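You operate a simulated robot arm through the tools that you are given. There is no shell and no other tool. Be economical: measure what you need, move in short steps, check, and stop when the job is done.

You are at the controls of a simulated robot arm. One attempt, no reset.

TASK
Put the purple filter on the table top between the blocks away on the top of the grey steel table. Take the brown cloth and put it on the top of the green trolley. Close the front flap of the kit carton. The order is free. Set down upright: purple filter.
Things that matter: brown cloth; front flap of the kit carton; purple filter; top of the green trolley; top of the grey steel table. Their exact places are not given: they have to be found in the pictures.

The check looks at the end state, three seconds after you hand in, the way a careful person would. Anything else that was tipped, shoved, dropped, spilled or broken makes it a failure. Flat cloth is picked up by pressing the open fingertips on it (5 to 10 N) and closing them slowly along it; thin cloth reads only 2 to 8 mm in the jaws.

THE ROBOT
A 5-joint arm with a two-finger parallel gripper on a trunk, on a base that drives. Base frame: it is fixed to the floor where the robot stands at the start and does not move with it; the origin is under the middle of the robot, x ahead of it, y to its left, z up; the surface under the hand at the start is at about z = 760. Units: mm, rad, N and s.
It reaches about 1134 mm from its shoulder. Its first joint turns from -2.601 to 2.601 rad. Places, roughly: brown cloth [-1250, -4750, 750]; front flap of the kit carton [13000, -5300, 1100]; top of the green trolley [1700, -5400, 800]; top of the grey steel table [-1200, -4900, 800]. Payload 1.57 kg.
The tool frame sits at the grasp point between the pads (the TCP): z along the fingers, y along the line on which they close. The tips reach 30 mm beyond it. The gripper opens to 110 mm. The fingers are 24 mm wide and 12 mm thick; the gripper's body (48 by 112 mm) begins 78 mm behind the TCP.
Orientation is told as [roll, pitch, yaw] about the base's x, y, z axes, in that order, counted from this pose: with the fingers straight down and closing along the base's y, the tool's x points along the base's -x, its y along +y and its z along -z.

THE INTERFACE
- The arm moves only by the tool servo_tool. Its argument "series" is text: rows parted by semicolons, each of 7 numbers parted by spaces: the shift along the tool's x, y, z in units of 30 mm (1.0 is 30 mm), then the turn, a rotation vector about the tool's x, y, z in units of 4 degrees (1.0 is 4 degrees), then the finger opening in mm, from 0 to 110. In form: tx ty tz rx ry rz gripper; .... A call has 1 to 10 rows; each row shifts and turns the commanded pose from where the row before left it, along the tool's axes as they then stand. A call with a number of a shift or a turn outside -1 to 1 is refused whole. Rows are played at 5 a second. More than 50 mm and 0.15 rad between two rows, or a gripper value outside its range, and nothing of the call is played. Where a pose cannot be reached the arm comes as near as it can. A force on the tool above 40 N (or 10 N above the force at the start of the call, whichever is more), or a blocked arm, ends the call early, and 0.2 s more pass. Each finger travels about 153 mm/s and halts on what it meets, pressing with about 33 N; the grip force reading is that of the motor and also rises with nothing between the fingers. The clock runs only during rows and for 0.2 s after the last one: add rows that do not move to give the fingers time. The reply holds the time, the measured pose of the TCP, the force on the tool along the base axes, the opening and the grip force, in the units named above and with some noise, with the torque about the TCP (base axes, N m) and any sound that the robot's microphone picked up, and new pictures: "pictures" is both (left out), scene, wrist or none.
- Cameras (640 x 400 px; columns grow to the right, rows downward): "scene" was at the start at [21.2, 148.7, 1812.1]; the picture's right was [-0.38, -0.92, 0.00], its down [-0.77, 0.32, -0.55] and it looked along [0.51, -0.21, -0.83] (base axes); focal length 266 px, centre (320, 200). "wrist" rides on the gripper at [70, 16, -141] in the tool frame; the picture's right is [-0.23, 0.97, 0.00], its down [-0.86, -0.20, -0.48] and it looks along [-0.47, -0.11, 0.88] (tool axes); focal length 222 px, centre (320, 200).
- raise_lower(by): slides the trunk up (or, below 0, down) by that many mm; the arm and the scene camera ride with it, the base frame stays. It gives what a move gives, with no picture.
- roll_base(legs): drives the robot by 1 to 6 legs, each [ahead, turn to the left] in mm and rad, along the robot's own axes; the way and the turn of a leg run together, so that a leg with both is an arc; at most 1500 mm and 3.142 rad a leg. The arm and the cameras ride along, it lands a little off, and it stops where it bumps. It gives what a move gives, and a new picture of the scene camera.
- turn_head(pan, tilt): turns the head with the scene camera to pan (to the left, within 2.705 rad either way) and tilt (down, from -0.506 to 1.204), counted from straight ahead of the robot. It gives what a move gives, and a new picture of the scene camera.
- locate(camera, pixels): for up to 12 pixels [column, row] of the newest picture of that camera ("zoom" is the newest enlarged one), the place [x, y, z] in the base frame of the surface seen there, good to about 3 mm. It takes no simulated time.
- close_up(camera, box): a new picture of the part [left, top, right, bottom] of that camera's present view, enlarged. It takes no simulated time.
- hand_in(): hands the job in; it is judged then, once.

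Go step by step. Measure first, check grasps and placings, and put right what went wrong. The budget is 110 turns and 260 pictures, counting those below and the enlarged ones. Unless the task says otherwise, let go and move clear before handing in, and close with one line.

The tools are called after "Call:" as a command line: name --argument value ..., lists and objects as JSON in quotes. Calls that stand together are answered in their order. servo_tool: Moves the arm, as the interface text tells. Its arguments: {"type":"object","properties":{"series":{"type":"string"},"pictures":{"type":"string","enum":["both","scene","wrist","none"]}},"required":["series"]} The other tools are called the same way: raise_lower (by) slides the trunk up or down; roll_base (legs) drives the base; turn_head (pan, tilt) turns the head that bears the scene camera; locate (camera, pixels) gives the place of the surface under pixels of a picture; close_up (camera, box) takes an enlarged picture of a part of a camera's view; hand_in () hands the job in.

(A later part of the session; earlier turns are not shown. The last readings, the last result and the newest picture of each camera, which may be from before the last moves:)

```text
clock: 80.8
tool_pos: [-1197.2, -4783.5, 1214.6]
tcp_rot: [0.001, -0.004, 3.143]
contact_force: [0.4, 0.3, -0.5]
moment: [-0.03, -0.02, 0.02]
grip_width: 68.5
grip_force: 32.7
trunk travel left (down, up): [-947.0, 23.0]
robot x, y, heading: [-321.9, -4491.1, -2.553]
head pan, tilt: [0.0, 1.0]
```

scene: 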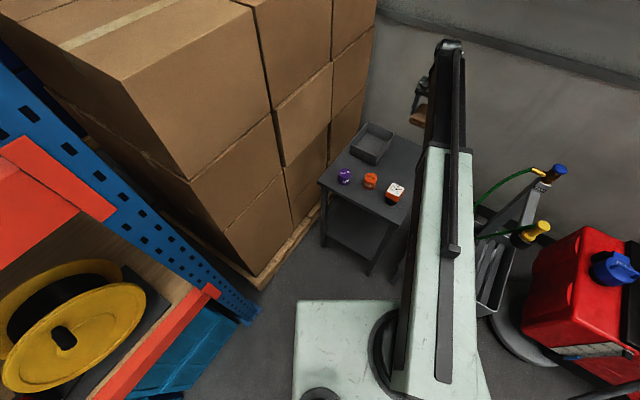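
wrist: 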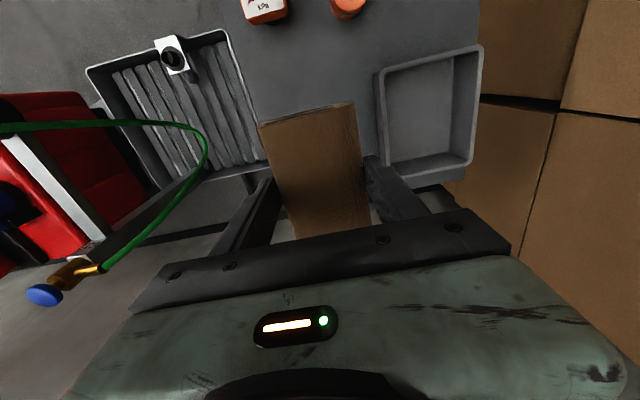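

The cloth is held and the table is otherwise unchanged. I'll retract the arm to a smaller radius, then back off and turn left toward the trolley.

Call:
servo_tool --series "1 -0.335 0 0 0 0 25;1 -0.335 0 0 0 0 25;1 -0.335 0 0 0 0 25;1 -0.335 0 0 0 0 25;1 -0.335 0 0 0 0 25;1 -0.335 0 0 0 0 25;1 -0.335 0 0 0 0 25;1 -0.335 0 0 0 0 25;1 -0.335 0 0 0 0 25;1 -0.335 0 0 0 0 25" --pictures "none"

Call:
roll_base --legs '[[-250, 0], [0, 2.553]]'

Call:
turn_head --pan -0.4 --tilt 0.6

```text
clock: 83.0
tool_pos: [-897.7, -4680.0, 1214.1]
tcp_rot: [0.002, -0.005, 3.14]
contact_force: [0.6, 0.1, -0.8]
moment: [0.01, -0.02, -0.01]
grip_width: 68.6
grip_force: 32.9
trunk travel left (down, up): [-947.0, 23.0]
robot x, y, heading: [-319.1, -4492.5, -2.555]
head pan, tilt: [0.0, 1.0]
```

```text
clock: 90.8
tool_pos: [469.6, -4532.4, 1215.0]
tcp_rot: [0.001, -0.004, -0.621]
contact_force: [-0.8, 1.0, -0.1]
moment: [-0.03, -0.04, 0.03]
grip_width: 68.9
grip_force: 33.1
trunk travel left (down, up): [-947.0, 23.0]
robot x, y, heading: [-110.8, -4370.3, -0.038]
head pan, tilt: [0.0, 1.0]
```

scene: 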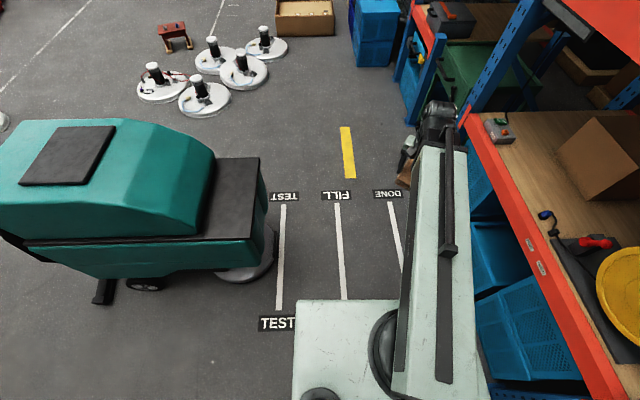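

```text
clock: 91.7
tool_pos: [471.1, -4532.8, 1214.3]
tcp_rot: [-0.002, -0.003, -0.62]
contact_force: [-0.8, 0.4, 0.2]
moment: [-0.03, 0.0, 0.0]
grip_width: 68.8
grip_force: 33.4
trunk travel left (down, up): [-947.0, 23.0]
robot x, y, heading: [-111.6, -4370.9, -0.035]
head pan, tilt: [-0.4, 0.6]
```

scene: 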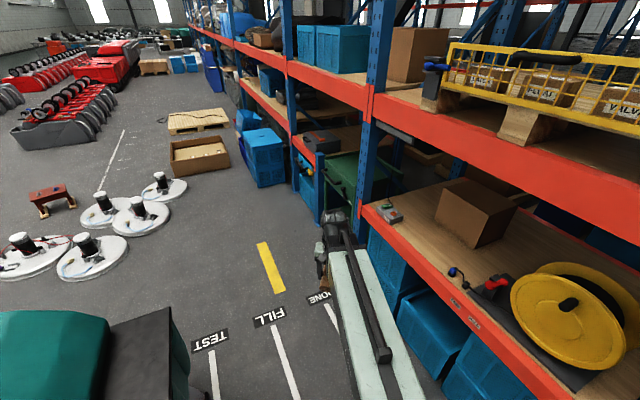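

The way ahead along the rack is free. I'll check the disc brushes' place and the trolley's.

Call:
locate --camera "scene" --pixels '[[155, 230], [190, 190], [60, 275], [230, 160], [280, 180], [320, 220], [355, 165], [350, 215], [372, 170], [370, 210]]'

Call:
roll_base --legs '[[1300, 0]]'

Call:
turn_head --pan -1.1 --tilt 0.6

```text
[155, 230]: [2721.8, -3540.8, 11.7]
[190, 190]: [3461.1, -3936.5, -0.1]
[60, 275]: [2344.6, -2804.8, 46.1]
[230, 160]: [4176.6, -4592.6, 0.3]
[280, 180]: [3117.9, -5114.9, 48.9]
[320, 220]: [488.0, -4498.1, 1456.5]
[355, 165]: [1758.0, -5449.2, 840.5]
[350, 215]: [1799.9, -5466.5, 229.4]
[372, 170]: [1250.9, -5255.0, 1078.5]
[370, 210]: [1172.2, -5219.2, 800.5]
```

```text
clock: 98.2
tool_pos: [1779.7, -4552.9, 1213.3]
tcp_rot: [0.0, -0.002, -0.594]
contact_force: [0.4, 1.0, -0.5]
moment: [0.02, 0.02, 0.05]
grip_width: 68.8
grip_force: 33.4
trunk travel left (down, up): [-947.0, 23.0]
robot x, y, heading: [1192.3, -4406.1, -0.018]
head pan, tilt: [-0.4, 0.6]
```

scene: 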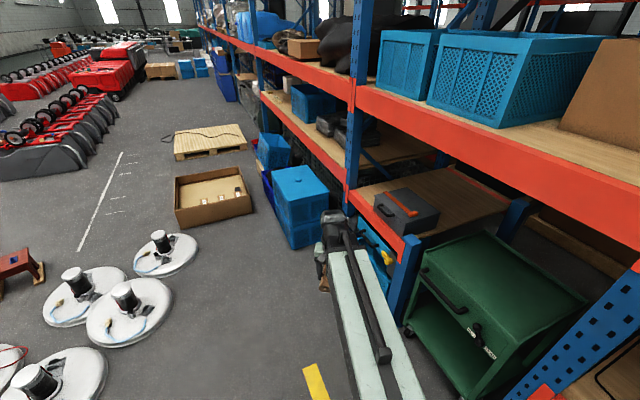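

```text
clock: 99.3
tool_pos: [1780.6, -4553.4, 1213.2]
tcp_rot: [0.003, -0.003, -0.595]
contact_force: [-0.7, 0.0, -0.3]
moment: [0.04, 0.02, -0.01]
grip_width: 68.7
grip_force: 33.1
trunk travel left (down, up): [-947.0, 23.0]
robot x, y, heading: [1193.3, -4408.5, -0.012]
head pan, tilt: [-1.1, 0.6]
```

scene: 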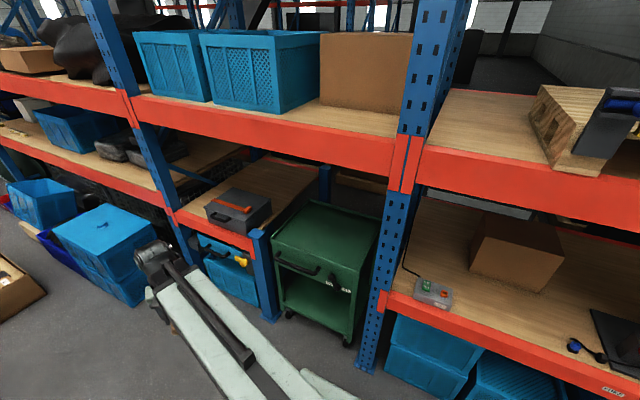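

The trolley stands in a rack niche under an upper beam. I'll zoom in and measure the trolley top and the beam.

Call:
close_up --camera "scene" --box '[240, 110, 432, 230]'

Call:
locate --camera "scene" --pixels '[[278, 245], [355, 268], [310, 210], [368, 222], [320, 230], [290, 230], [340, 250], [320, 150], [320, 160], [262, 240], [385, 250], [320, 270]]'

```text
3.33 times, centred on (336, 170) of scene
```

zoom: 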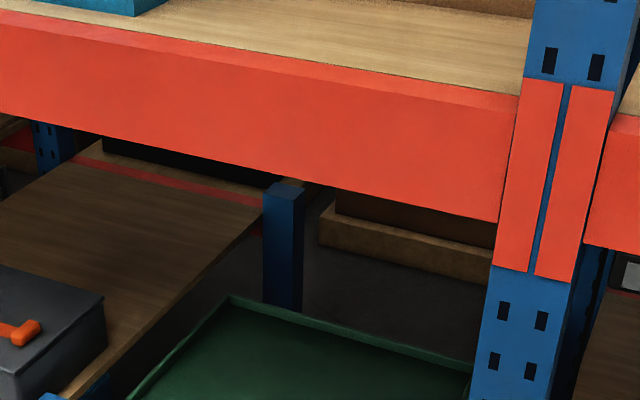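

```text
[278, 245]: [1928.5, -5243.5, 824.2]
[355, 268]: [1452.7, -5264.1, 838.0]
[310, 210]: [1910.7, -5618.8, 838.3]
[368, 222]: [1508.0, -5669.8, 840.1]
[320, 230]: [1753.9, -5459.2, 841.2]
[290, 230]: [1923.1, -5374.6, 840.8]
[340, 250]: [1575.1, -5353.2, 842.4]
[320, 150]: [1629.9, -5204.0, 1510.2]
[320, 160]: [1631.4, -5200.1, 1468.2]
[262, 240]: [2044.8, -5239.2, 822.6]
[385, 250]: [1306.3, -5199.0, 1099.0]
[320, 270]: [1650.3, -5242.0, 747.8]
```

Trolley top: x 1452–1928, y from -5243 inward, z≈840; the upper beam is at y≈-5204 with its underside near z≈1440, so the arm can go in below it if lowered. I'll drive level with the trolley and turn to face it.

Call:
roll_base --legs '[[450, 0], [0, -1.4]]'

Call:
raise_lower --by -190

Call:
turn_head --pan 0.1 --tilt 0.7

```text
clock: 105.5
tool_pos: [1580.3, -5015.9, 1213.2]
tcp_rot: [0.002, -0.002, -2.025]
contact_force: [-0.5, 0.4, -0.6]
moment: [-0.02, -0.01, 0.02]
grip_width: 69.0
grip_force: 32.9
trunk travel left (down, up): [-947.0, 23.0]
robot x, y, heading: [1661.5, -4412.3, -1.432]
head pan, tilt: [-1.1, 0.6]
```

scene: 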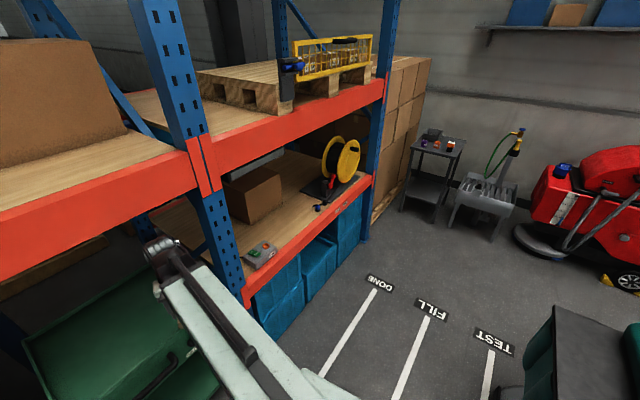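

```text
clock: 107.6
tool_pos: [1581.6, -5016.1, 1025.1]
tcp_rot: [0.001, -0.004, -2.025]
contact_force: [-0.3, -0.4, -0.4]
moment: [-0.01, -0.03, 0.02]
grip_width: 68.6
grip_force: 33.0
trunk travel left (down, up): [-757.0, 213.0]
robot x, y, heading: [1663.5, -4415.7, -1.439]
head pan, tilt: [-1.1, 0.6]
```

```text
clock: 109.0
tool_pos: [1582.8, -5015.5, 1023.2]
tcp_rot: [0.001, -0.002, -2.023]
contact_force: [-0.7, 0.4, -0.9]
moment: [0.01, -0.02, -0.03]
grip_width: 69.0
grip_force: 33.7
trunk travel left (down, up): [-757.0, 213.0]
robot x, y, heading: [1663.3, -4416.0, -1.439]
head pan, tilt: [0.099, 0.7]
```

scene: 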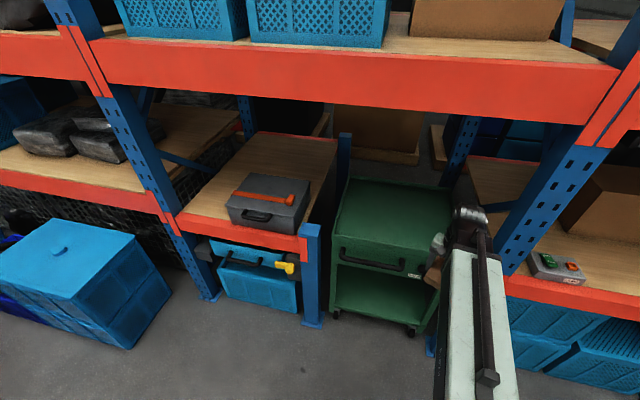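

Trolley is in front, with the arm a bit right of its middle. I'll measure the arm's top height, the beam underside, and the trolley rim.

Call:
locate --camera "scene" --pixels '[[470, 214], [470, 190], [480, 300], [400, 108], [400, 95], [340, 240], [430, 255], [350, 180], [450, 190], [390, 220], [315, 230], [440, 250]]'

Call:
close_up --camera "scene" --box '[320, 160, 520, 285]'

```text
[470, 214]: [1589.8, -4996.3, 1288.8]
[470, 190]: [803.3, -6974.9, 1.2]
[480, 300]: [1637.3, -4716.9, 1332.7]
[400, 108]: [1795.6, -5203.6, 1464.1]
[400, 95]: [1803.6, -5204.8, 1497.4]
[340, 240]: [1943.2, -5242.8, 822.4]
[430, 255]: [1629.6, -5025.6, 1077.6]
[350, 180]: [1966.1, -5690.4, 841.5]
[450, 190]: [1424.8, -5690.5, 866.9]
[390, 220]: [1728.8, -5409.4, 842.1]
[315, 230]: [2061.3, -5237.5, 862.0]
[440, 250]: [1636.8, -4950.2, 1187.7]
```

```text
3.20 times, centred on (420, 222) of scene
```

zoom: 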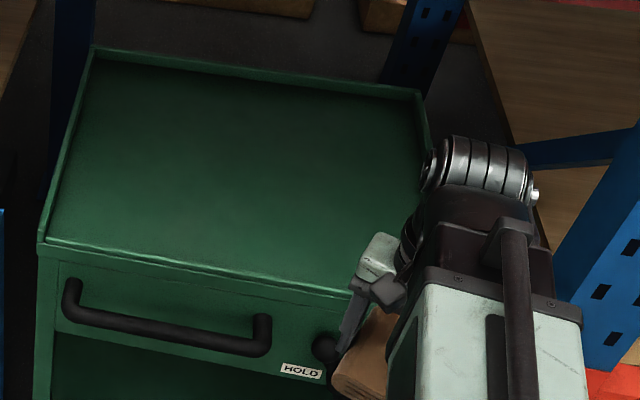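

Clearances are good: arm top 1335 vs beam underside ≈1440, cloth bottom ≈990 vs trolley 842. Advance the base 150 mm, then move the tool over the tray centre (1700,-5420).

Call:
roll_base --legs '[[150, 0]]'

Call:
servo_tool --series "-0.886 0.952 0 0 0 0 25;-0.886 0.952 0 0 0 0 25;-0.886 0.952 0 0 0 0 25;-0.886 0.952 0 0 0 0 25;-0.886 0.952 0 0 0 0 25;-0.886 0.952 0 0 0 0 25;-0.886 0.952 0 0 0 0 25;0 0 0 0 0 0 25" --pictures "both"

```text
clock: 110.4
tool_pos: [1603.9, -5164.3, 1023.4]
tcp_rot: [-0.002, -0.003, -2.02]
contact_force: [0.9, -0.4, 0.1]
moment: [0.01, 0.02, -0.02]
grip_width: 68.7
grip_force: 33.3
trunk travel left (down, up): [-757.0, 213.0]
robot x, y, heading: [1684.1, -4563.2, -1.433]
head pan, tilt: [0.099, 0.7]
```

scene: 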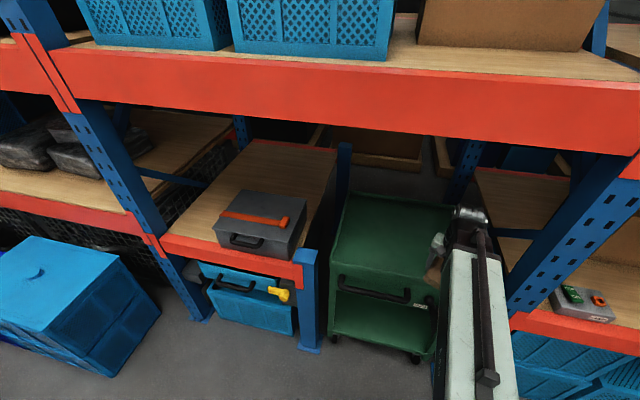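

```text
clock: 112.2
tool_pos: [1702.3, -5421.4, 1024.2]
tcp_rot: [0.0, -0.004, -2.019]
contact_force: [0.6, -0.7, -1.4]
moment: [0.0, 0.01, 0.01]
grip_width: 68.9
grip_force: 32.5
trunk travel left (down, up): [-757.0, 213.0]
robot x, y, heading: [1682.6, -4563.0, -1.435]
head pan, tilt: [0.099, 0.7]
```

scene: 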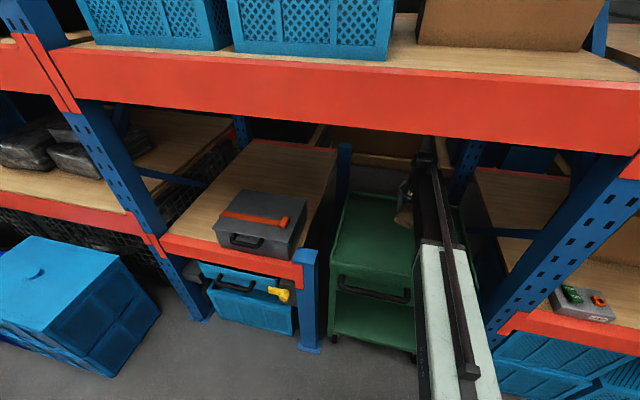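
wrist: 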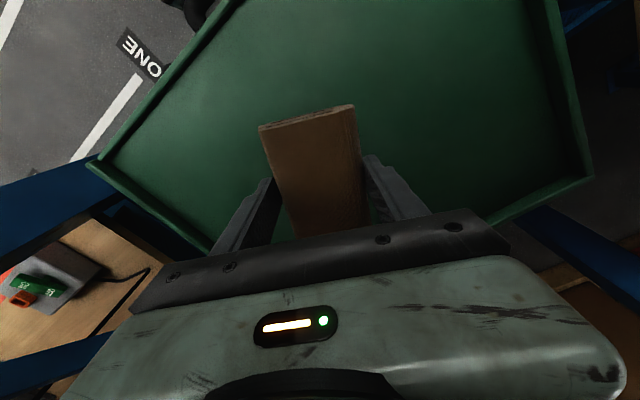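

The cloth is over the tray. Lowering in steps to contact (expected TCP ≈874).

Call:
raise_lower --by -143

Call:
raise_lower --by -5

Call:
raise_lower --by -2

```text
clock: 113.8
tool_pos: [1703.7, -5420.9, 881.5]
tcp_rot: [0.002, -0.005, -2.021]
contact_force: [0.3, 0.5, -0.6]
moment: [-0.01, -0.01, 0.0]
grip_width: 68.7
grip_force: 33.5
trunk travel left (down, up): [-614.0, 356.0]
robot x, y, heading: [1681.0, -4560.6, -1.437]
head pan, tilt: [0.099, 0.7]
```

```text
clock: 114.4
tool_pos: [1702.8, -5421.7, 876.0]
tcp_rot: [0.001, -0.003, -2.021]
contact_force: [-0.2, -0.3, -0.2]
moment: [-0.02, -0.01, -0.02]
grip_width: 68.7
grip_force: 33.0
trunk travel left (down, up): [-609.0, 361.0]
robot x, y, heading: [1683.2, -4562.2, -1.432]
head pan, tilt: [0.099, 0.7]
```

```text
clock: 114.9
tool_pos: [1703.1, -5421.9, 874.3]
tcp_rot: [0.0, -0.004, -2.021]
contact_force: [-0.7, 0.1, 0.1]
moment: [0.0, 0.05, -0.03]
grip_width: 69.1
grip_force: 33.4
trunk travel left (down, up): [-607.0, 363.0]
robot x, y, heading: [1682.8, -4562.3, -1.435]
head pan, tilt: [0.099, 0.7]
```

Call:
raise_lower --by -2

Call:
servo_tool --series "0 0 0 0 0 0 60;0 0 0 0 0 0 75;0 0 0 0 0 0 90;0 0 0 0 0 0 100;0 0 0 0 0 0 100" --pictures "wrist"

Call:
raise_lower --by 150

Call:
servo_tool --series "0 0 0 0 0 0 100" --pictures "both"

```text
clock: 115.4
tool_pos: [1702.6, -5421.6, 873.9]
tcp_rot: [0.001, -0.008, -2.022]
contact_force: [0.3, -10.0, 26.2]
moment: [0.14, 0.12, 0.01]
grip_width: 69.0
grip_force: 33.0
trunk travel left (down, up): [-605.0, 365.0]
robot x, y, heading: [1683.4, -4564.6, -1.438]
head pan, tilt: [0.099, 0.7]
```

```text
clock: 116.6
tool_pos: [1703.1, -5421.5, 871.7]
tcp_rot: [0.002, -0.003, -2.022]
contact_force: [0.5, -0.5, -0.1]
moment: [0.04, 0.0, -0.01]
grip_width: 99.7
grip_force: 0.1
trunk travel left (down, up): [-605.0, 365.0]
robot x, y, heading: [1683.1, -4558.2, -1.431]
head pan, tilt: [0.099, 0.7]
```

wrist: 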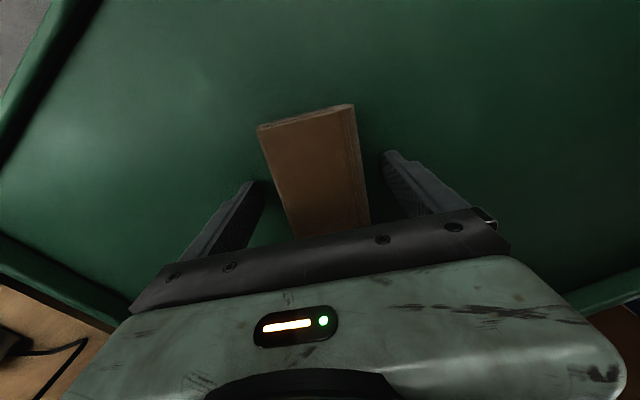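

```text
clock: 118.4
tool_pos: [1704.0, -5421.7, 1021.4]
tcp_rot: [0.0, -0.003, -2.021]
contact_force: [-0.1, 0.6, -0.1]
moment: [0.01, -0.01, 0.01]
grip_width: 99.8
grip_force: 0.1
trunk travel left (down, up): [-755.0, 215.0]
robot x, y, heading: [1677.6, -4563.4, -1.434]
head pan, tilt: [0.099, 0.7]
```

```text
clock: 118.8
tool_pos: [1702.9, -5421.5, 1021.2]
tcp_rot: [0.002, -0.003, -2.021]
contact_force: [-0.1, -0.3, -0.1]
moment: [-0.02, -0.01, 0.0]
grip_width: 100.3
grip_force: 0.0
trunk travel left (down, up): [-755.0, 215.0]
robot x, y, heading: [1682.8, -4560.7, -1.432]
head pan, tilt: [0.099, 0.7]
```

scene: 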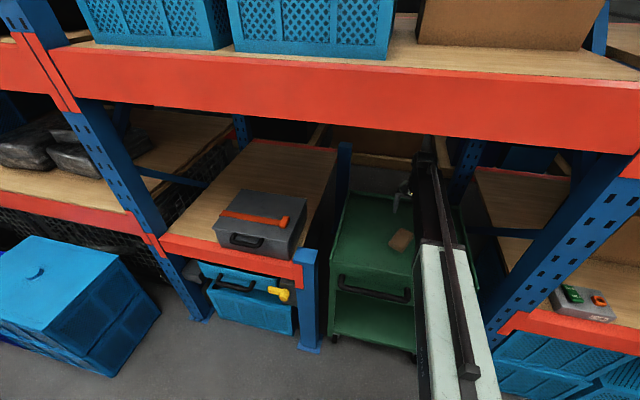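
wrist: 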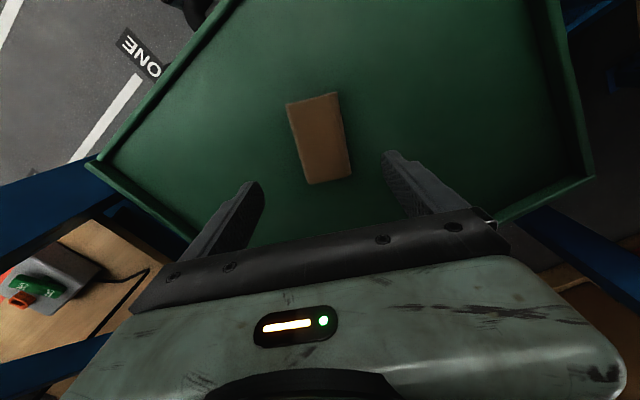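

The cloth lies flat on the tray. Next, the kit carton at x≈13000: back straight out, retract the arm, turn left, and look along the aisle.

Call:
roll_base --legs '[[-450, 0]]'

Call:
servo_tool --series "0.9 -0.44 0 0 0 0 80;0.9 -0.44 0 0 0 0 60;0.9 -0.44 0 0 0 0 40;0.9 -0.44 0 0 0 0 20;0.9 -0.44 0 0 0 0 0;0.9 -0.44 0 0 0 0 0;0.9 -0.44 0 0 0 0 0;0.9 -0.44 0 0 0 0 0" --pictures "none"

Call:
roll_base --legs '[[0, 1.43]]'

Call:
turn_head --pan 0.0 --tilt 0.35

```text
clock: 121.5
tool_pos: [1637.0, -4972.5, 1023.5]
tcp_rot: [0.002, -0.003, -2.028]
contact_force: [-0.1, -0.2, 0.3]
moment: [0.03, -0.03, 0.01]
grip_width: 100.0
grip_force: 0.1
trunk travel left (down, up): [-755.0, 215.0]
robot x, y, heading: [1621.8, -4109.3, -1.443]
head pan, tilt: [0.099, 0.7]
```

scene: 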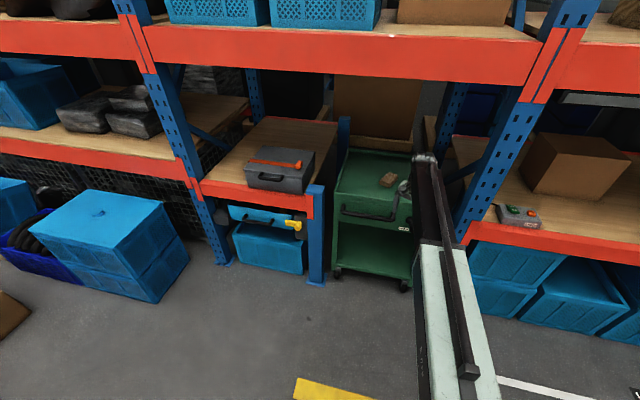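

```text
clock: 123.3
tool_pos: [1639.5, -4732.1, 1022.2]
tcp_rot: [0.001, -0.004, -2.027]
contact_force: [-0.1, 0.5, -0.1]
moment: [0.0, -0.01, -0.01]
grip_width: 0.0
grip_force: 21.3
trunk travel left (down, up): [-755.0, 215.0]
robot x, y, heading: [1622.8, -4113.4, -1.443]
head pan, tilt: [0.099, 0.7]
```

```text
clock: 127.2
tool_pos: [2239.3, -4188.4, 1022.3]
tcp_rot: [0.003, -0.003, -0.605]
contact_force: [-1.0, 0.2, -0.5]
moment: [0.04, 0.01, 0.03]
grip_width: 0.2
grip_force: 21.3
trunk travel left (down, up): [-755.0, 215.0]
robot x, y, heading: [1619.6, -4126.5, -0.031]
head pan, tilt: [0.099, 0.7]
```

scene: 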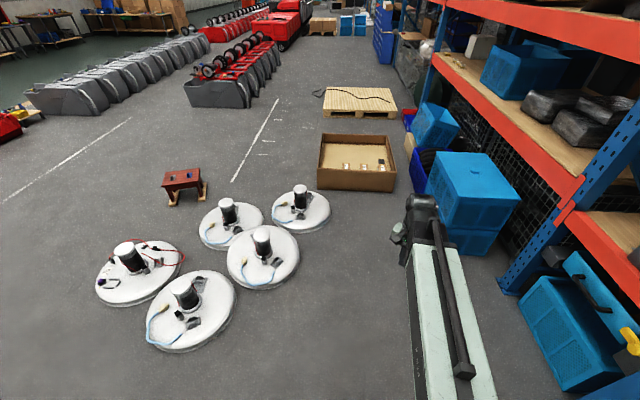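

```text
clock: 128.0
tool_pos: [2238.8, -4188.7, 1022.2]
tcp_rot: [0.002, -0.005, -0.605]
contact_force: [0.0, -0.2, 0.3]
moment: [0.01, -0.02, 0.02]
grip_width: 0.0
grip_force: 21.6
trunk travel left (down, up): [-755.0, 215.0]
robot x, y, heading: [1622.0, -4127.0, -0.03]
head pan, tilt: [0.0, 0.351]
```

scene: 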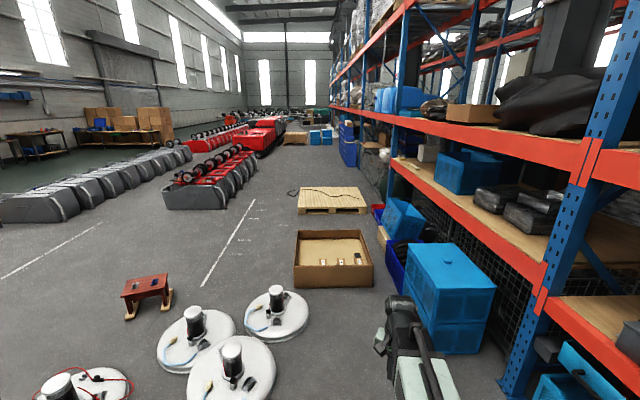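

I'll measure the obstacles along the aisle: the tray (295,240), discs, pallet, and grey machine row.

Call:
locate --camera "scene" --pixels '[[294, 285], [295, 238], [298, 212], [303, 193], [310, 325], [247, 330], [152, 318], [185, 210], [255, 165], [170, 305], [285, 145], [338, 140]]'

Call:
close_up --camera "scene" --box '[220, 90, 420, 215]'

```text
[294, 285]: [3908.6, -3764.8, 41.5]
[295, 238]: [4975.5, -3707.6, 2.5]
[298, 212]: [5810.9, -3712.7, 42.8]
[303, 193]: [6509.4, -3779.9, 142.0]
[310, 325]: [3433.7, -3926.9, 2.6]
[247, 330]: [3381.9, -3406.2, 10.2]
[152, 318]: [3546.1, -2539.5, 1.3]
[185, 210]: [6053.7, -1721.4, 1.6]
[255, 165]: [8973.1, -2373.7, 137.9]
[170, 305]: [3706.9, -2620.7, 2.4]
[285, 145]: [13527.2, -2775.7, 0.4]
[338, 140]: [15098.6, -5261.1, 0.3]
```

```text
3.20 times, centred on (320, 152) of scene
```

zoom: 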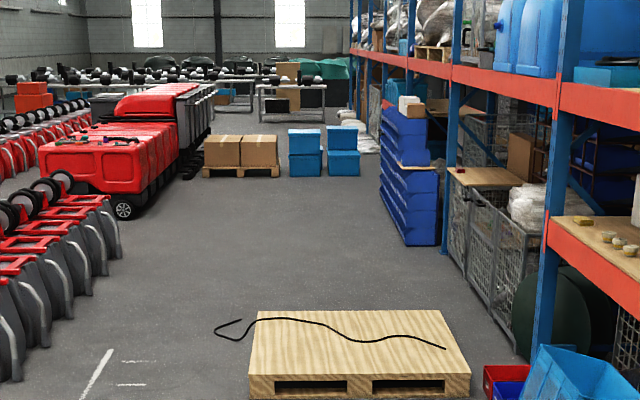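

The gap between the discs and the tray is too narrow, so I'll consider going around the discs' north side (past the red stool). Measuring that side.

Call:
turn_head --pan 0.5 --tilt 0.5

Call:
locate --camera "scene" --pixels '[[320, 200], [320, 250], [320, 300], [380, 250], [360, 230], [250, 250], [200, 200], [340, 150], [400, 180]]'

```text
clock: 129.0
tool_pos: [2238.5, -4187.3, 1022.8]
tcp_rot: [0.0, -0.003, -0.606]
contact_force: [-0.2, 0.3, 1.0]
moment: [-0.01, 0.0, -0.01]
grip_width: 0.0
grip_force: 21.0
trunk travel left (down, up): [-755.0, 215.0]
robot x, y, heading: [1621.5, -4128.7, -0.03]
head pan, tilt: [0.499, 0.499]
```

scene: 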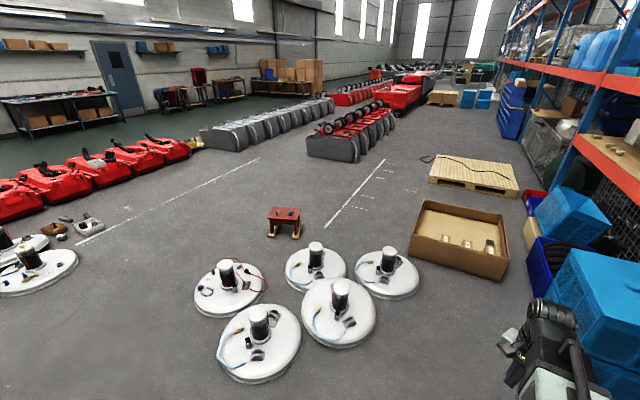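

```text
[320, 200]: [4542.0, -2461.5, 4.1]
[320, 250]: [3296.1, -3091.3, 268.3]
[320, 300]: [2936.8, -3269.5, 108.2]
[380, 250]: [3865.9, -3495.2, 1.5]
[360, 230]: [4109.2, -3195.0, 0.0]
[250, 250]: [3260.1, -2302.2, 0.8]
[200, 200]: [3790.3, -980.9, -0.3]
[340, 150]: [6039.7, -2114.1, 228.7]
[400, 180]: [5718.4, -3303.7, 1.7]
```

Call:
locate --camera "scene" --pixels '[[192, 290], [215, 360], [82, 265], [60, 290], [130, 330], [266, 236], [302, 238], [100, 220], [362, 160], [358, 152], [395, 135], [410, 262]]'

Call:
turn_head --pan 1.3 --tilt 0.6

Call:
locate --camera "scene" --pixels '[[100, 300], [200, 200], [320, 150], [320, 200], [320, 250], [320, 300], [450, 200], [400, 150], [500, 250], [420, 250], [250, 250]]'

```text
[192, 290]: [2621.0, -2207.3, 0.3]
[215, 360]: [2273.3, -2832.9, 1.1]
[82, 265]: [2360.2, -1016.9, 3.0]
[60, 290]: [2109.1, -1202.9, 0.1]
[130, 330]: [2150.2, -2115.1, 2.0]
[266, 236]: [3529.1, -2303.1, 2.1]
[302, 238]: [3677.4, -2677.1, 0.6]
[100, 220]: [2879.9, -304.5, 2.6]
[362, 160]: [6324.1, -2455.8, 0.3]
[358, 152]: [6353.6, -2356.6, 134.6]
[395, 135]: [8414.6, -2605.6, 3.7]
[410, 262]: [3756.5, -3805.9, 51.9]
```

```text
clock: 130.1
tool_pos: [2238.6, -4188.1, 1022.3]
tcp_rot: [0.001, -0.003, -0.606]
contact_force: [-0.1, 0.8, -0.6]
moment: [-0.04, 0.01, -0.03]
grip_width: 0.0
grip_force: 21.3
trunk travel left (down, up): [-755.0, 215.0]
robot x, y, heading: [1621.0, -4125.0, -0.031]
head pan, tilt: [1.3, 0.6]
```

scene: 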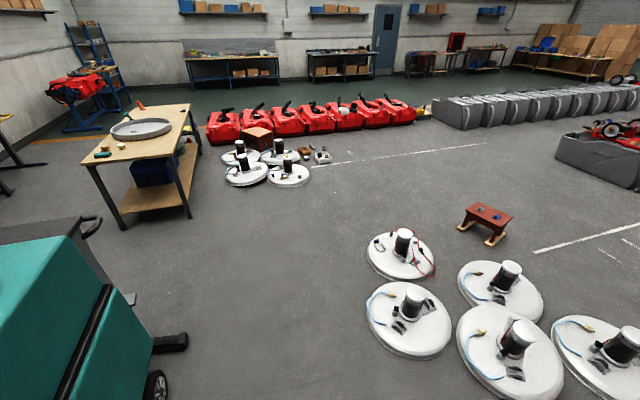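

```text
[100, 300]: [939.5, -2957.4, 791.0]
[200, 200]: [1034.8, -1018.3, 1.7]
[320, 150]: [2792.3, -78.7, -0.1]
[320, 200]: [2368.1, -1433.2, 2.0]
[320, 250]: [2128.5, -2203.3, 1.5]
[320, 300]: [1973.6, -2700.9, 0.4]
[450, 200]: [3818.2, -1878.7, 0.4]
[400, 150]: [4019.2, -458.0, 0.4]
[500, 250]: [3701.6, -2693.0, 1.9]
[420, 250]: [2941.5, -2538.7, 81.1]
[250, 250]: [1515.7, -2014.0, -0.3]
```

The north route is open: up x≈1600 to y≈-1700, then east, passing the red stool (3530…3680, -2300…-2690), then onto the lane y≈-3080.

Call:
roll_base --legs '[[0, 1.6], [1500, 0], [900, 0], [0, -1.571], [1500, 0], [1100, 0]]'

Call:
turn_head --pan -0.3 --tilt 0.4

```text
clock: 161.9
tool_pos: [4847.5, -1636.7, 1021.7]
tcp_rot: [0.001, -0.004, -0.522]
contact_force: [-0.3, -0.6, 0.0]
moment: [0.06, 0.01, 0.01]
grip_width: 0.0
grip_force: 20.9
trunk travel left (down, up): [-755.0, 215.0]
robot x, y, heading: [4229.3, -1623.6, 0.06]
head pan, tilt: [1.3, 0.6]
```

scene: 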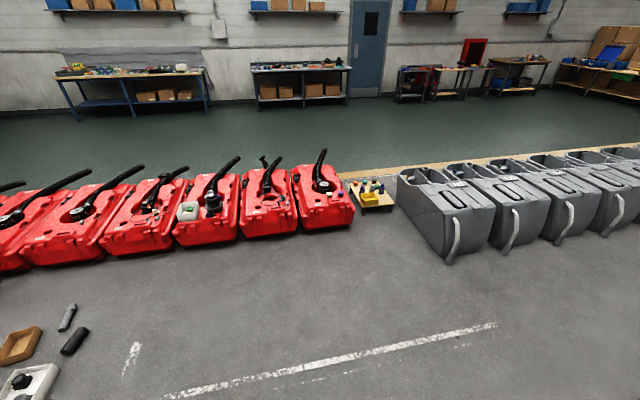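

```text
clock: 163.5
tool_pos: [4847.0, -1636.0, 1022.3]
tcp_rot: [0.001, -0.002, -0.522]
contact_force: [0.7, -0.6, 0.1]
moment: [0.01, -0.01, 0.0]
grip_width: 0.0
grip_force: 21.3
trunk travel left (down, up): [-755.0, 215.0]
robot x, y, heading: [4224.7, -1624.5, 0.058]
head pan, tilt: [-0.3, 0.4]
```

scene: 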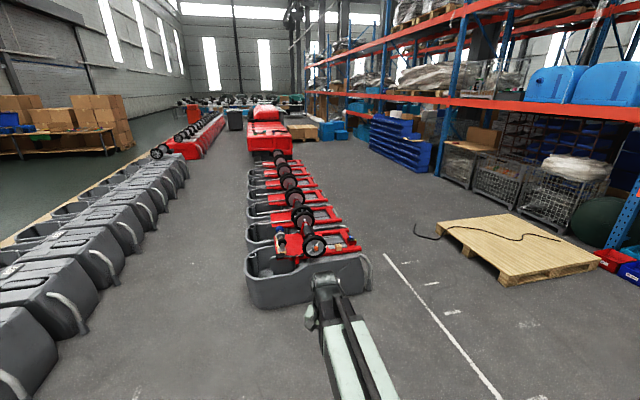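

I'll cut across to the lane at (5300,-3080) and face +x.

Call:
roll_base --legs '[[0, -0.993], [1500, 0], [310, 0], [0, 0.935]]'

Call:
turn_head --pan 0.0 --tilt 0.3

Call:
locate --camera "scene" --pixels '[[250, 200], [320, 180], [320, 220], [400, 200], [280, 180], [250, 250], [400, 230]]'

```text
clock: 177.4
tool_pos: [5888.8, -3118.9, 1021.9]
tcp_rot: [0.001, -0.003, -0.598]
contact_force: [-0.6, -0.4, -0.1]
moment: [-0.04, -0.01, -0.01]
grip_width: 0.1
grip_force: 21.1
trunk travel left (down, up): [-755.0, 215.0]
robot x, y, heading: [5272.0, -3074.6, -0.029]
head pan, tilt: [-0.3, 0.4]
```

scene: 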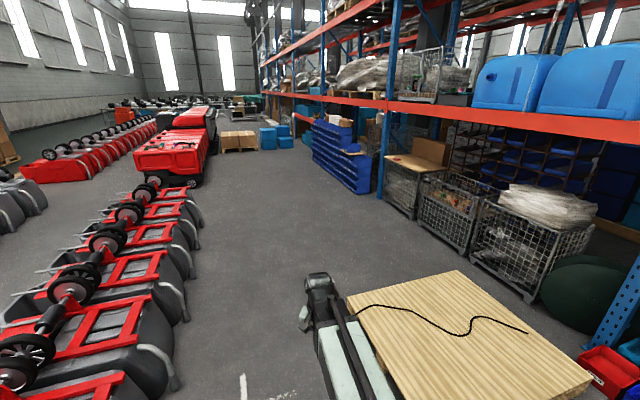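

```text
clock: 178.2
tool_pos: [5887.5, -3118.8, 1022.8]
tcp_rot: [0.0, -0.005, -0.597]
contact_force: [1.2, 1.4, -0.8]
moment: [-0.01, -0.01, -0.01]
grip_width: 0.2
grip_force: 21.2
trunk travel left (down, up): [-755.0, 215.0]
robot x, y, heading: [5269.8, -3070.8, -0.029]
head pan, tilt: [0.0, 0.3]
```

scene: 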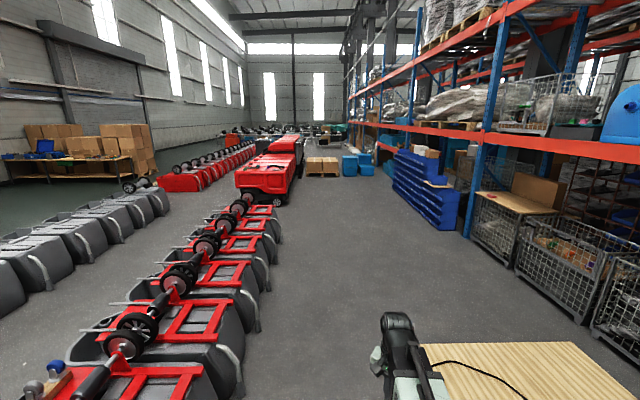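

```text
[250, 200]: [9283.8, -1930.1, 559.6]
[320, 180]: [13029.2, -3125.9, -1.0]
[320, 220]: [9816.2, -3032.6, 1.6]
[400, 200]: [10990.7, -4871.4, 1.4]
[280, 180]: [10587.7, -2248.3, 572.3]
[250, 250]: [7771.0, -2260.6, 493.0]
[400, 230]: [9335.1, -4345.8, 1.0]
```

The lane ahead is clear. Driving 6 m in +x.

Call:
roll_base --legs '[[0, 0.02], [1500, 0], [1500, 0], [1500, 0], [1500, 0]]'

Call:
turn_head --pan -0.7 --tilt 0.2

```text
clock: 206.5
tool_pos: [11761.7, -3356.1, 1021.9]
tcp_rot: [0.0, -0.004, -0.627]
contact_force: [0.0, -0.4, 0.3]
moment: [0.01, -0.01, -0.01]
grip_width: 0.1
grip_force: 21.0
trunk travel left (down, up): [-755.0, 215.0]
robot x, y, heading: [11144.4, -3290.2, -0.062]
head pan, tilt: [0.0, 0.3]
```

scene: 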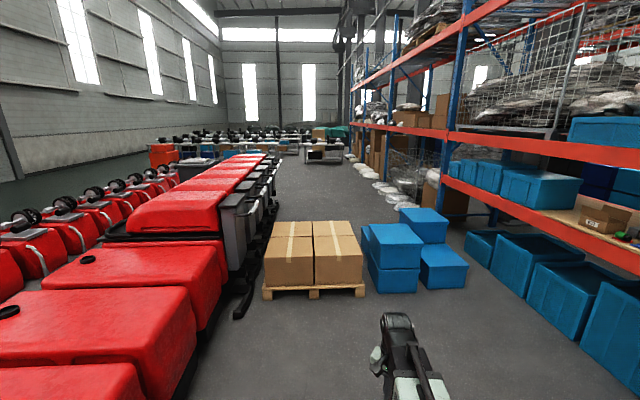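

```text
clock: 207.6
tool_pos: [11760.9, -3356.5, 1023.0]
tcp_rot: [0.001, -0.004, -0.627]
contact_force: [-0.6, -0.7, -0.1]
moment: [-0.01, 0.01, 0.02]
grip_width: 0.0
grip_force: 21.0
trunk travel left (down, up): [-755.0, 215.0]
robot x, y, heading: [11145.2, -3289.1, -0.057]
head pan, tilt: [-0.7, 0.201]
```

scene: 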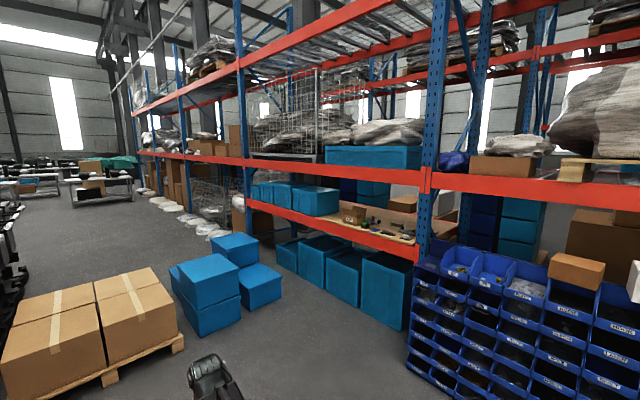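

The carton with an open flap seems to be at scene (352,213) on the lower shelf. I'll enlarge it.

Call:
close_up --camera "scene" --box '[310, 170, 438, 250]'

Call:
locate --camera "zoom" --pixels '[[205, 215], [150, 200], [260, 200], [205, 180], [205, 260], [400, 330], [300, 100]]'

Call:
locate --camera "scene" --pixels '[[160, 365], [185, 335], [210, 330], [280, 300], [405, 330], [430, 310], [330, 320], [400, 178], [350, 235], [100, 290]]'

```text
5.00 times, centred on (374, 210) of scene
```

zoom: 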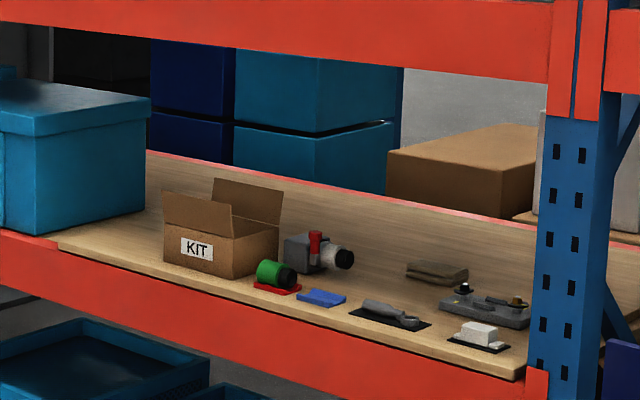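

```text
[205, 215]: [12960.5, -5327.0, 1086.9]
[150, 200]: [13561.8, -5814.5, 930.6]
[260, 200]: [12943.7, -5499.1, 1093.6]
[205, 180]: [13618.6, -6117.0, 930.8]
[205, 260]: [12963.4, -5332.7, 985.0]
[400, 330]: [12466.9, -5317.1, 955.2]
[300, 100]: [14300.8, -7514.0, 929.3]
```

```text
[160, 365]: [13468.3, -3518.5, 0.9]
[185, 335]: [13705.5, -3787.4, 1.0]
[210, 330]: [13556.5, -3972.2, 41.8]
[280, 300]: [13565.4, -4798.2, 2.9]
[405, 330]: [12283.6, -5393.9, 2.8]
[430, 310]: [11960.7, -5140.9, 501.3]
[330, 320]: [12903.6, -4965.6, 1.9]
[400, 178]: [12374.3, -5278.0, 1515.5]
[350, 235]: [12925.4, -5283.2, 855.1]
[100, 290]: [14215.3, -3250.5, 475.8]
```

The KIT carton is at (12960,-5330…), with the front flap standing up (z≈1060–1110), rack shelf at z≈930. I'll drive diagonally to (12850,-4230) and face the rack.

Call:
roll_base --legs '[[0, -0.447], [1000, 0], [947, 0], [0, -1.067]]'

Call:
turn_head --pan 0.1 --tilt 0.5

```text
clock: 221.2
tool_pos: [12800.5, -4873.7, 1021.5]
tcp_rot: [-0.001, -0.004, -2.134]
contact_force: [1.2, 0.4, 0.5]
moment: [0.02, 0.05, 0.01]
grip_width: 0.0
grip_force: 21.2
trunk travel left (down, up): [-755.0, 215.0]
robot x, y, heading: [12840.2, -4254.3, -1.557]
head pan, tilt: [-0.7, 0.201]
```

scene: 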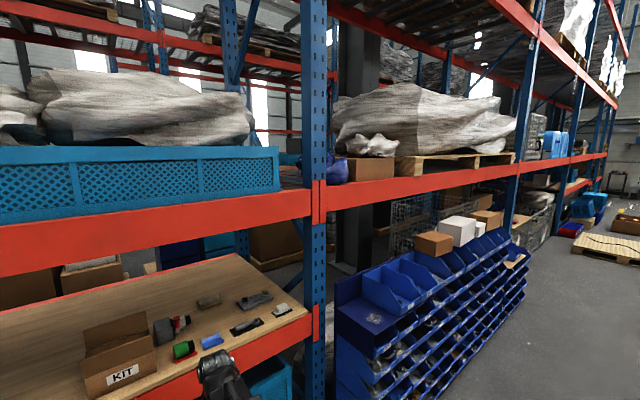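

```text
clock: 222.3
tool_pos: [12799.4, -4871.8, 1022.1]
tcp_rot: [0.001, -0.002, -2.134]
contact_force: [0.5, 0.5, 0.0]
moment: [0.02, -0.02, 0.01]
grip_width: 0.0
grip_force: 21.1
trunk travel left (down, up): [-755.0, 215.0]
robot x, y, heading: [12841.6, -4254.1, -1.557]
head pan, tilt: [0.099, 0.499]
```

scene: 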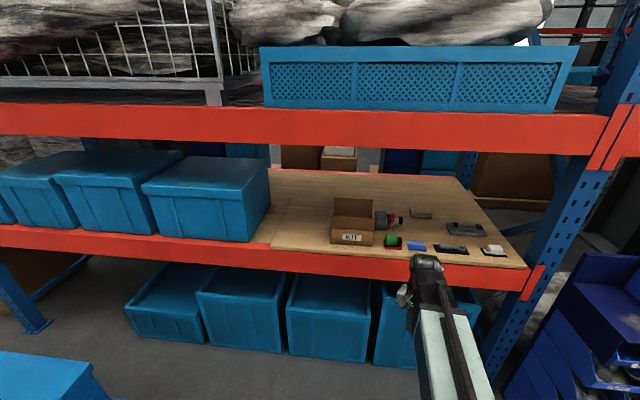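

Call:
close_up --camera "scene" --box '[310, 180, 422, 250]'

Call:
locate --camera "zoom" --pixels '[[140, 205], [350, 220], [125, 285], [360, 300], [245, 240], [150, 115], [360, 125], [240, 340], [260, 160], [480, 350], [170, 160], [245, 212]]'

```text
5.71 times, centred on (366, 215) of scene
```

zoom: 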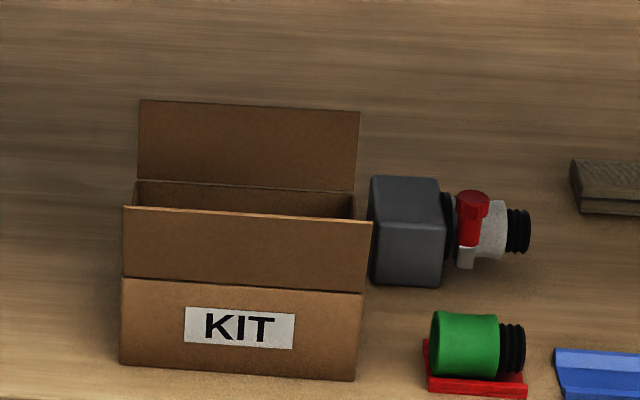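

```text
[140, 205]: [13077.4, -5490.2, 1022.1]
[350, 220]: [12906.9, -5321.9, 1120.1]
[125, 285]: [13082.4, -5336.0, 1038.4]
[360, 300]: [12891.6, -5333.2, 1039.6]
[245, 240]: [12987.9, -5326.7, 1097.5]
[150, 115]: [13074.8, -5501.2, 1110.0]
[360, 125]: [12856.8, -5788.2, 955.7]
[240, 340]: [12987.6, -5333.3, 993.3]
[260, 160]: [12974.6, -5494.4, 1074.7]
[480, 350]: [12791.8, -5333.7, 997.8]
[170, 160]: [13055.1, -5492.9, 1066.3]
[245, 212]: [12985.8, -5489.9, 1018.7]
```

The carton's front flap spans x 12892–13082, hinge z≈1043 at y≈-5334, its edge at z≈1120. I'll measure the beam above and the arm heights to see whether the hand fits beneath.

Call:
locate --camera "scene" --pixels '[[366, 130], [366, 143], [366, 147], [366, 105], [425, 262], [435, 285], [430, 320], [450, 370], [300, 175]]'

Call:
close_up --camera "scene" --box '[350, 90, 542, 210]'

```text
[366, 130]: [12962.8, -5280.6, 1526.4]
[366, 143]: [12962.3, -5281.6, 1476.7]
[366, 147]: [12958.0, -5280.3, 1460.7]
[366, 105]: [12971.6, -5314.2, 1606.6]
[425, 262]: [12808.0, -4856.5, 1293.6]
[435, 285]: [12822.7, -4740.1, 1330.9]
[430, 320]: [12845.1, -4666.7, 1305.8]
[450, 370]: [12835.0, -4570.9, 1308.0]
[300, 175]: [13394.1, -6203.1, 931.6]
```

```text
3.33 times, centred on (446, 150) of scene
```

zoom: 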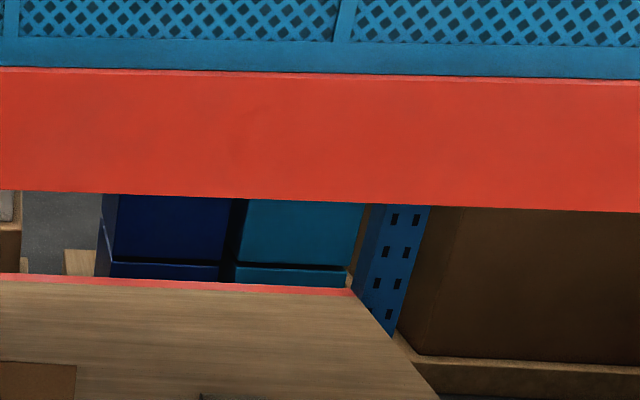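

Beam underside ≈1455; with fingertips at z≈1085 (TCP 1115) the wrist top stays ≈1390–1425, so it fits. I'll raise to TCP 1115, advance 280 mm, and align the tool with -y.

Call:
raise_lower --by 93

Call:
roll_base --legs '[[280, 0]]'

Call:
servo_tool --series "0 0 0 0 0 -0.9 0;0 0 0 0 0 -0.9 0;0 0 0 0 0 -0.9 0;0 0 0 0 0 -0.9 0;0 0 0 0 0 -0.9 0;0 0 0 0 0 -0.9 0;0 0 0 0 0 -0.9 0;0 0 0 0 0 -0.9 0;0 0 0 0 0 -0.9 0" --pictures "both"

```text
clock: 223.6
tool_pos: [12799.5, -4872.2, 1114.9]
tcp_rot: [0.001, -0.003, -2.135]
contact_force: [-0.2, 0.4, 0.2]
moment: [-0.01, 0.02, -0.02]
grip_width: 0.2
grip_force: 21.7
trunk travel left (down, up): [-848.0, 122.0]
robot x, y, heading: [12846.5, -4257.5, -1.555]
head pan, tilt: [0.099, 0.499]
```

```text
clock: 225.5
tool_pos: [12808.6, -5146.1, 1114.7]
tcp_rot: [0.001, -0.003, -2.129]
contact_force: [-0.4, -0.5, 0.1]
moment: [0.0, 0.0, 0.0]
grip_width: 0.1
grip_force: 21.5
trunk travel left (down, up): [-848.0, 122.0]
robot x, y, heading: [12843.8, -4526.3, -1.547]
head pan, tilt: [0.099, 0.499]
```

scene: 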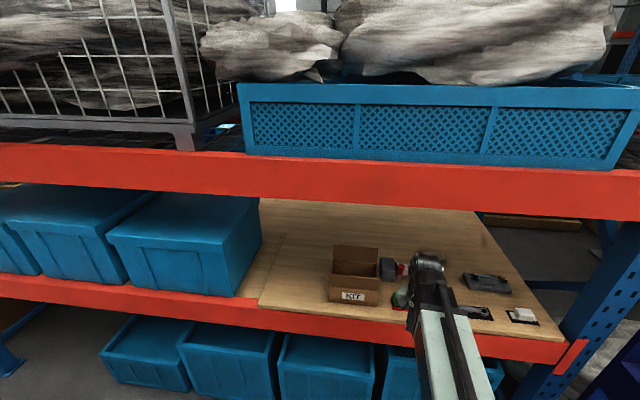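

```text
clock: 227.5
tool_pos: [12809.7, -5145.9, 1115.8]
tcp_rot: [-0.001, -0.005, -1.559]
contact_force: [1.2, -0.1, -0.5]
moment: [0.0, 0.02, -0.02]
grip_width: 0.1
grip_force: 21.1
trunk travel left (down, up): [-848.0, 122.0]
robot x, y, heading: [12844.3, -4529.6, -1.543]
head pan, tilt: [0.099, 0.499]
```

scene: 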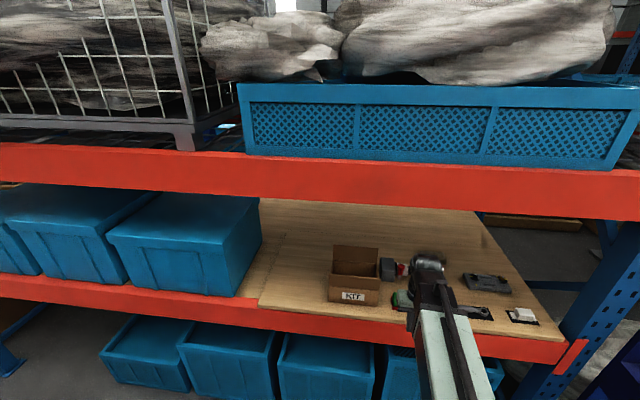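
wrist: 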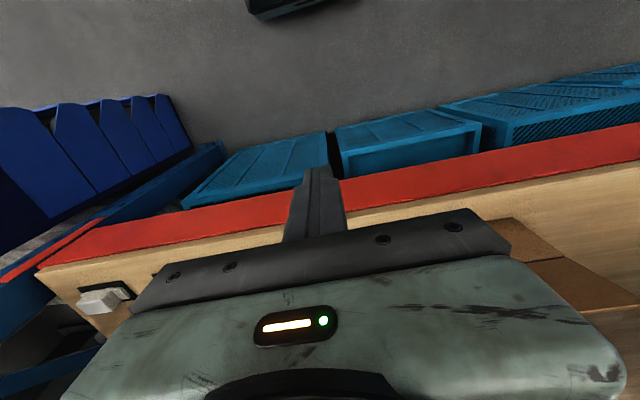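

Moving to in front of the flap middle: (12987,-5272), tips at z≈1085.

Call:
servo_tool --series "-0.7 0.98 0 0 0 0 0;-0.7 0.98 0 0 0 0 0;-0.7 0.98 0 0 0 0 0;-0.7 0.98 0 0 0 0 0;-0.7 0.98 0 0 0 0 0;-0.7 0.98 0 0 0 0 0;0 0 0 0 0 0 0" --pictures "both"

Call:
close_up --camera "scene" --box '[290, 200, 450, 300]'

```text
clock: 229.1
tool_pos: [12985.2, -5269.8, 1115.1]
tcp_rot: [-0.001, -0.004, -1.563]
contact_force: [-0.1, 0.3, -0.1]
moment: [-0.03, 0.01, -0.02]
grip_width: 0.0
grip_force: 21.1
out of reach, approached as far as the arm can: row 4
trunk travel left (down, up): [-848.0, 122.0]
robot x, y, heading: [12841.7, -4528.3, -1.547]
head pan, tilt: [0.099, 0.499]
```

scene: 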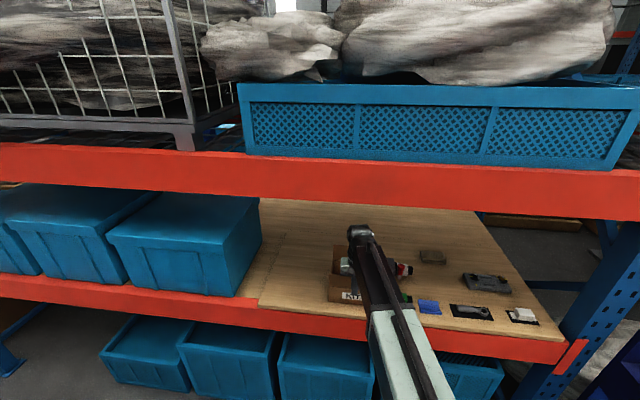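
wrist: 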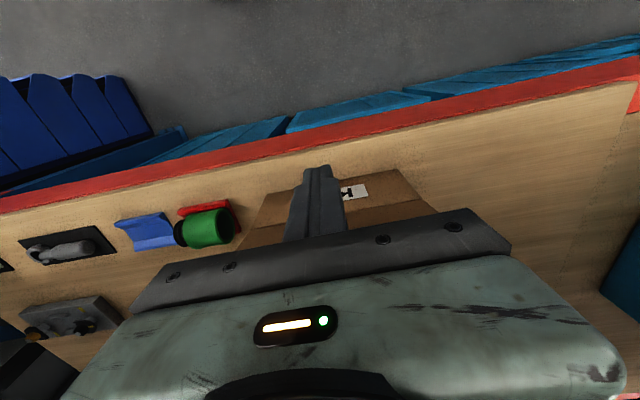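

```text
4.00 times, centred on (370, 250) of scene
```

zoom: 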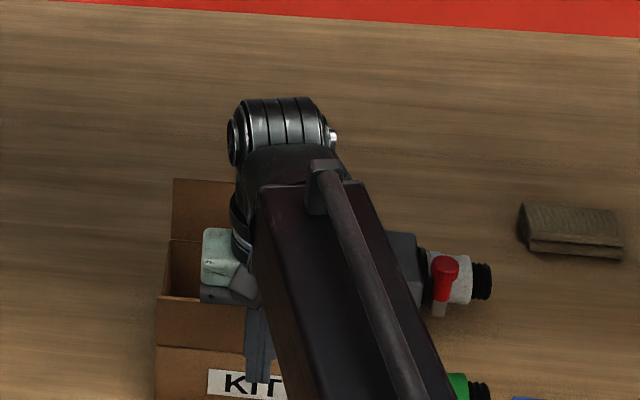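

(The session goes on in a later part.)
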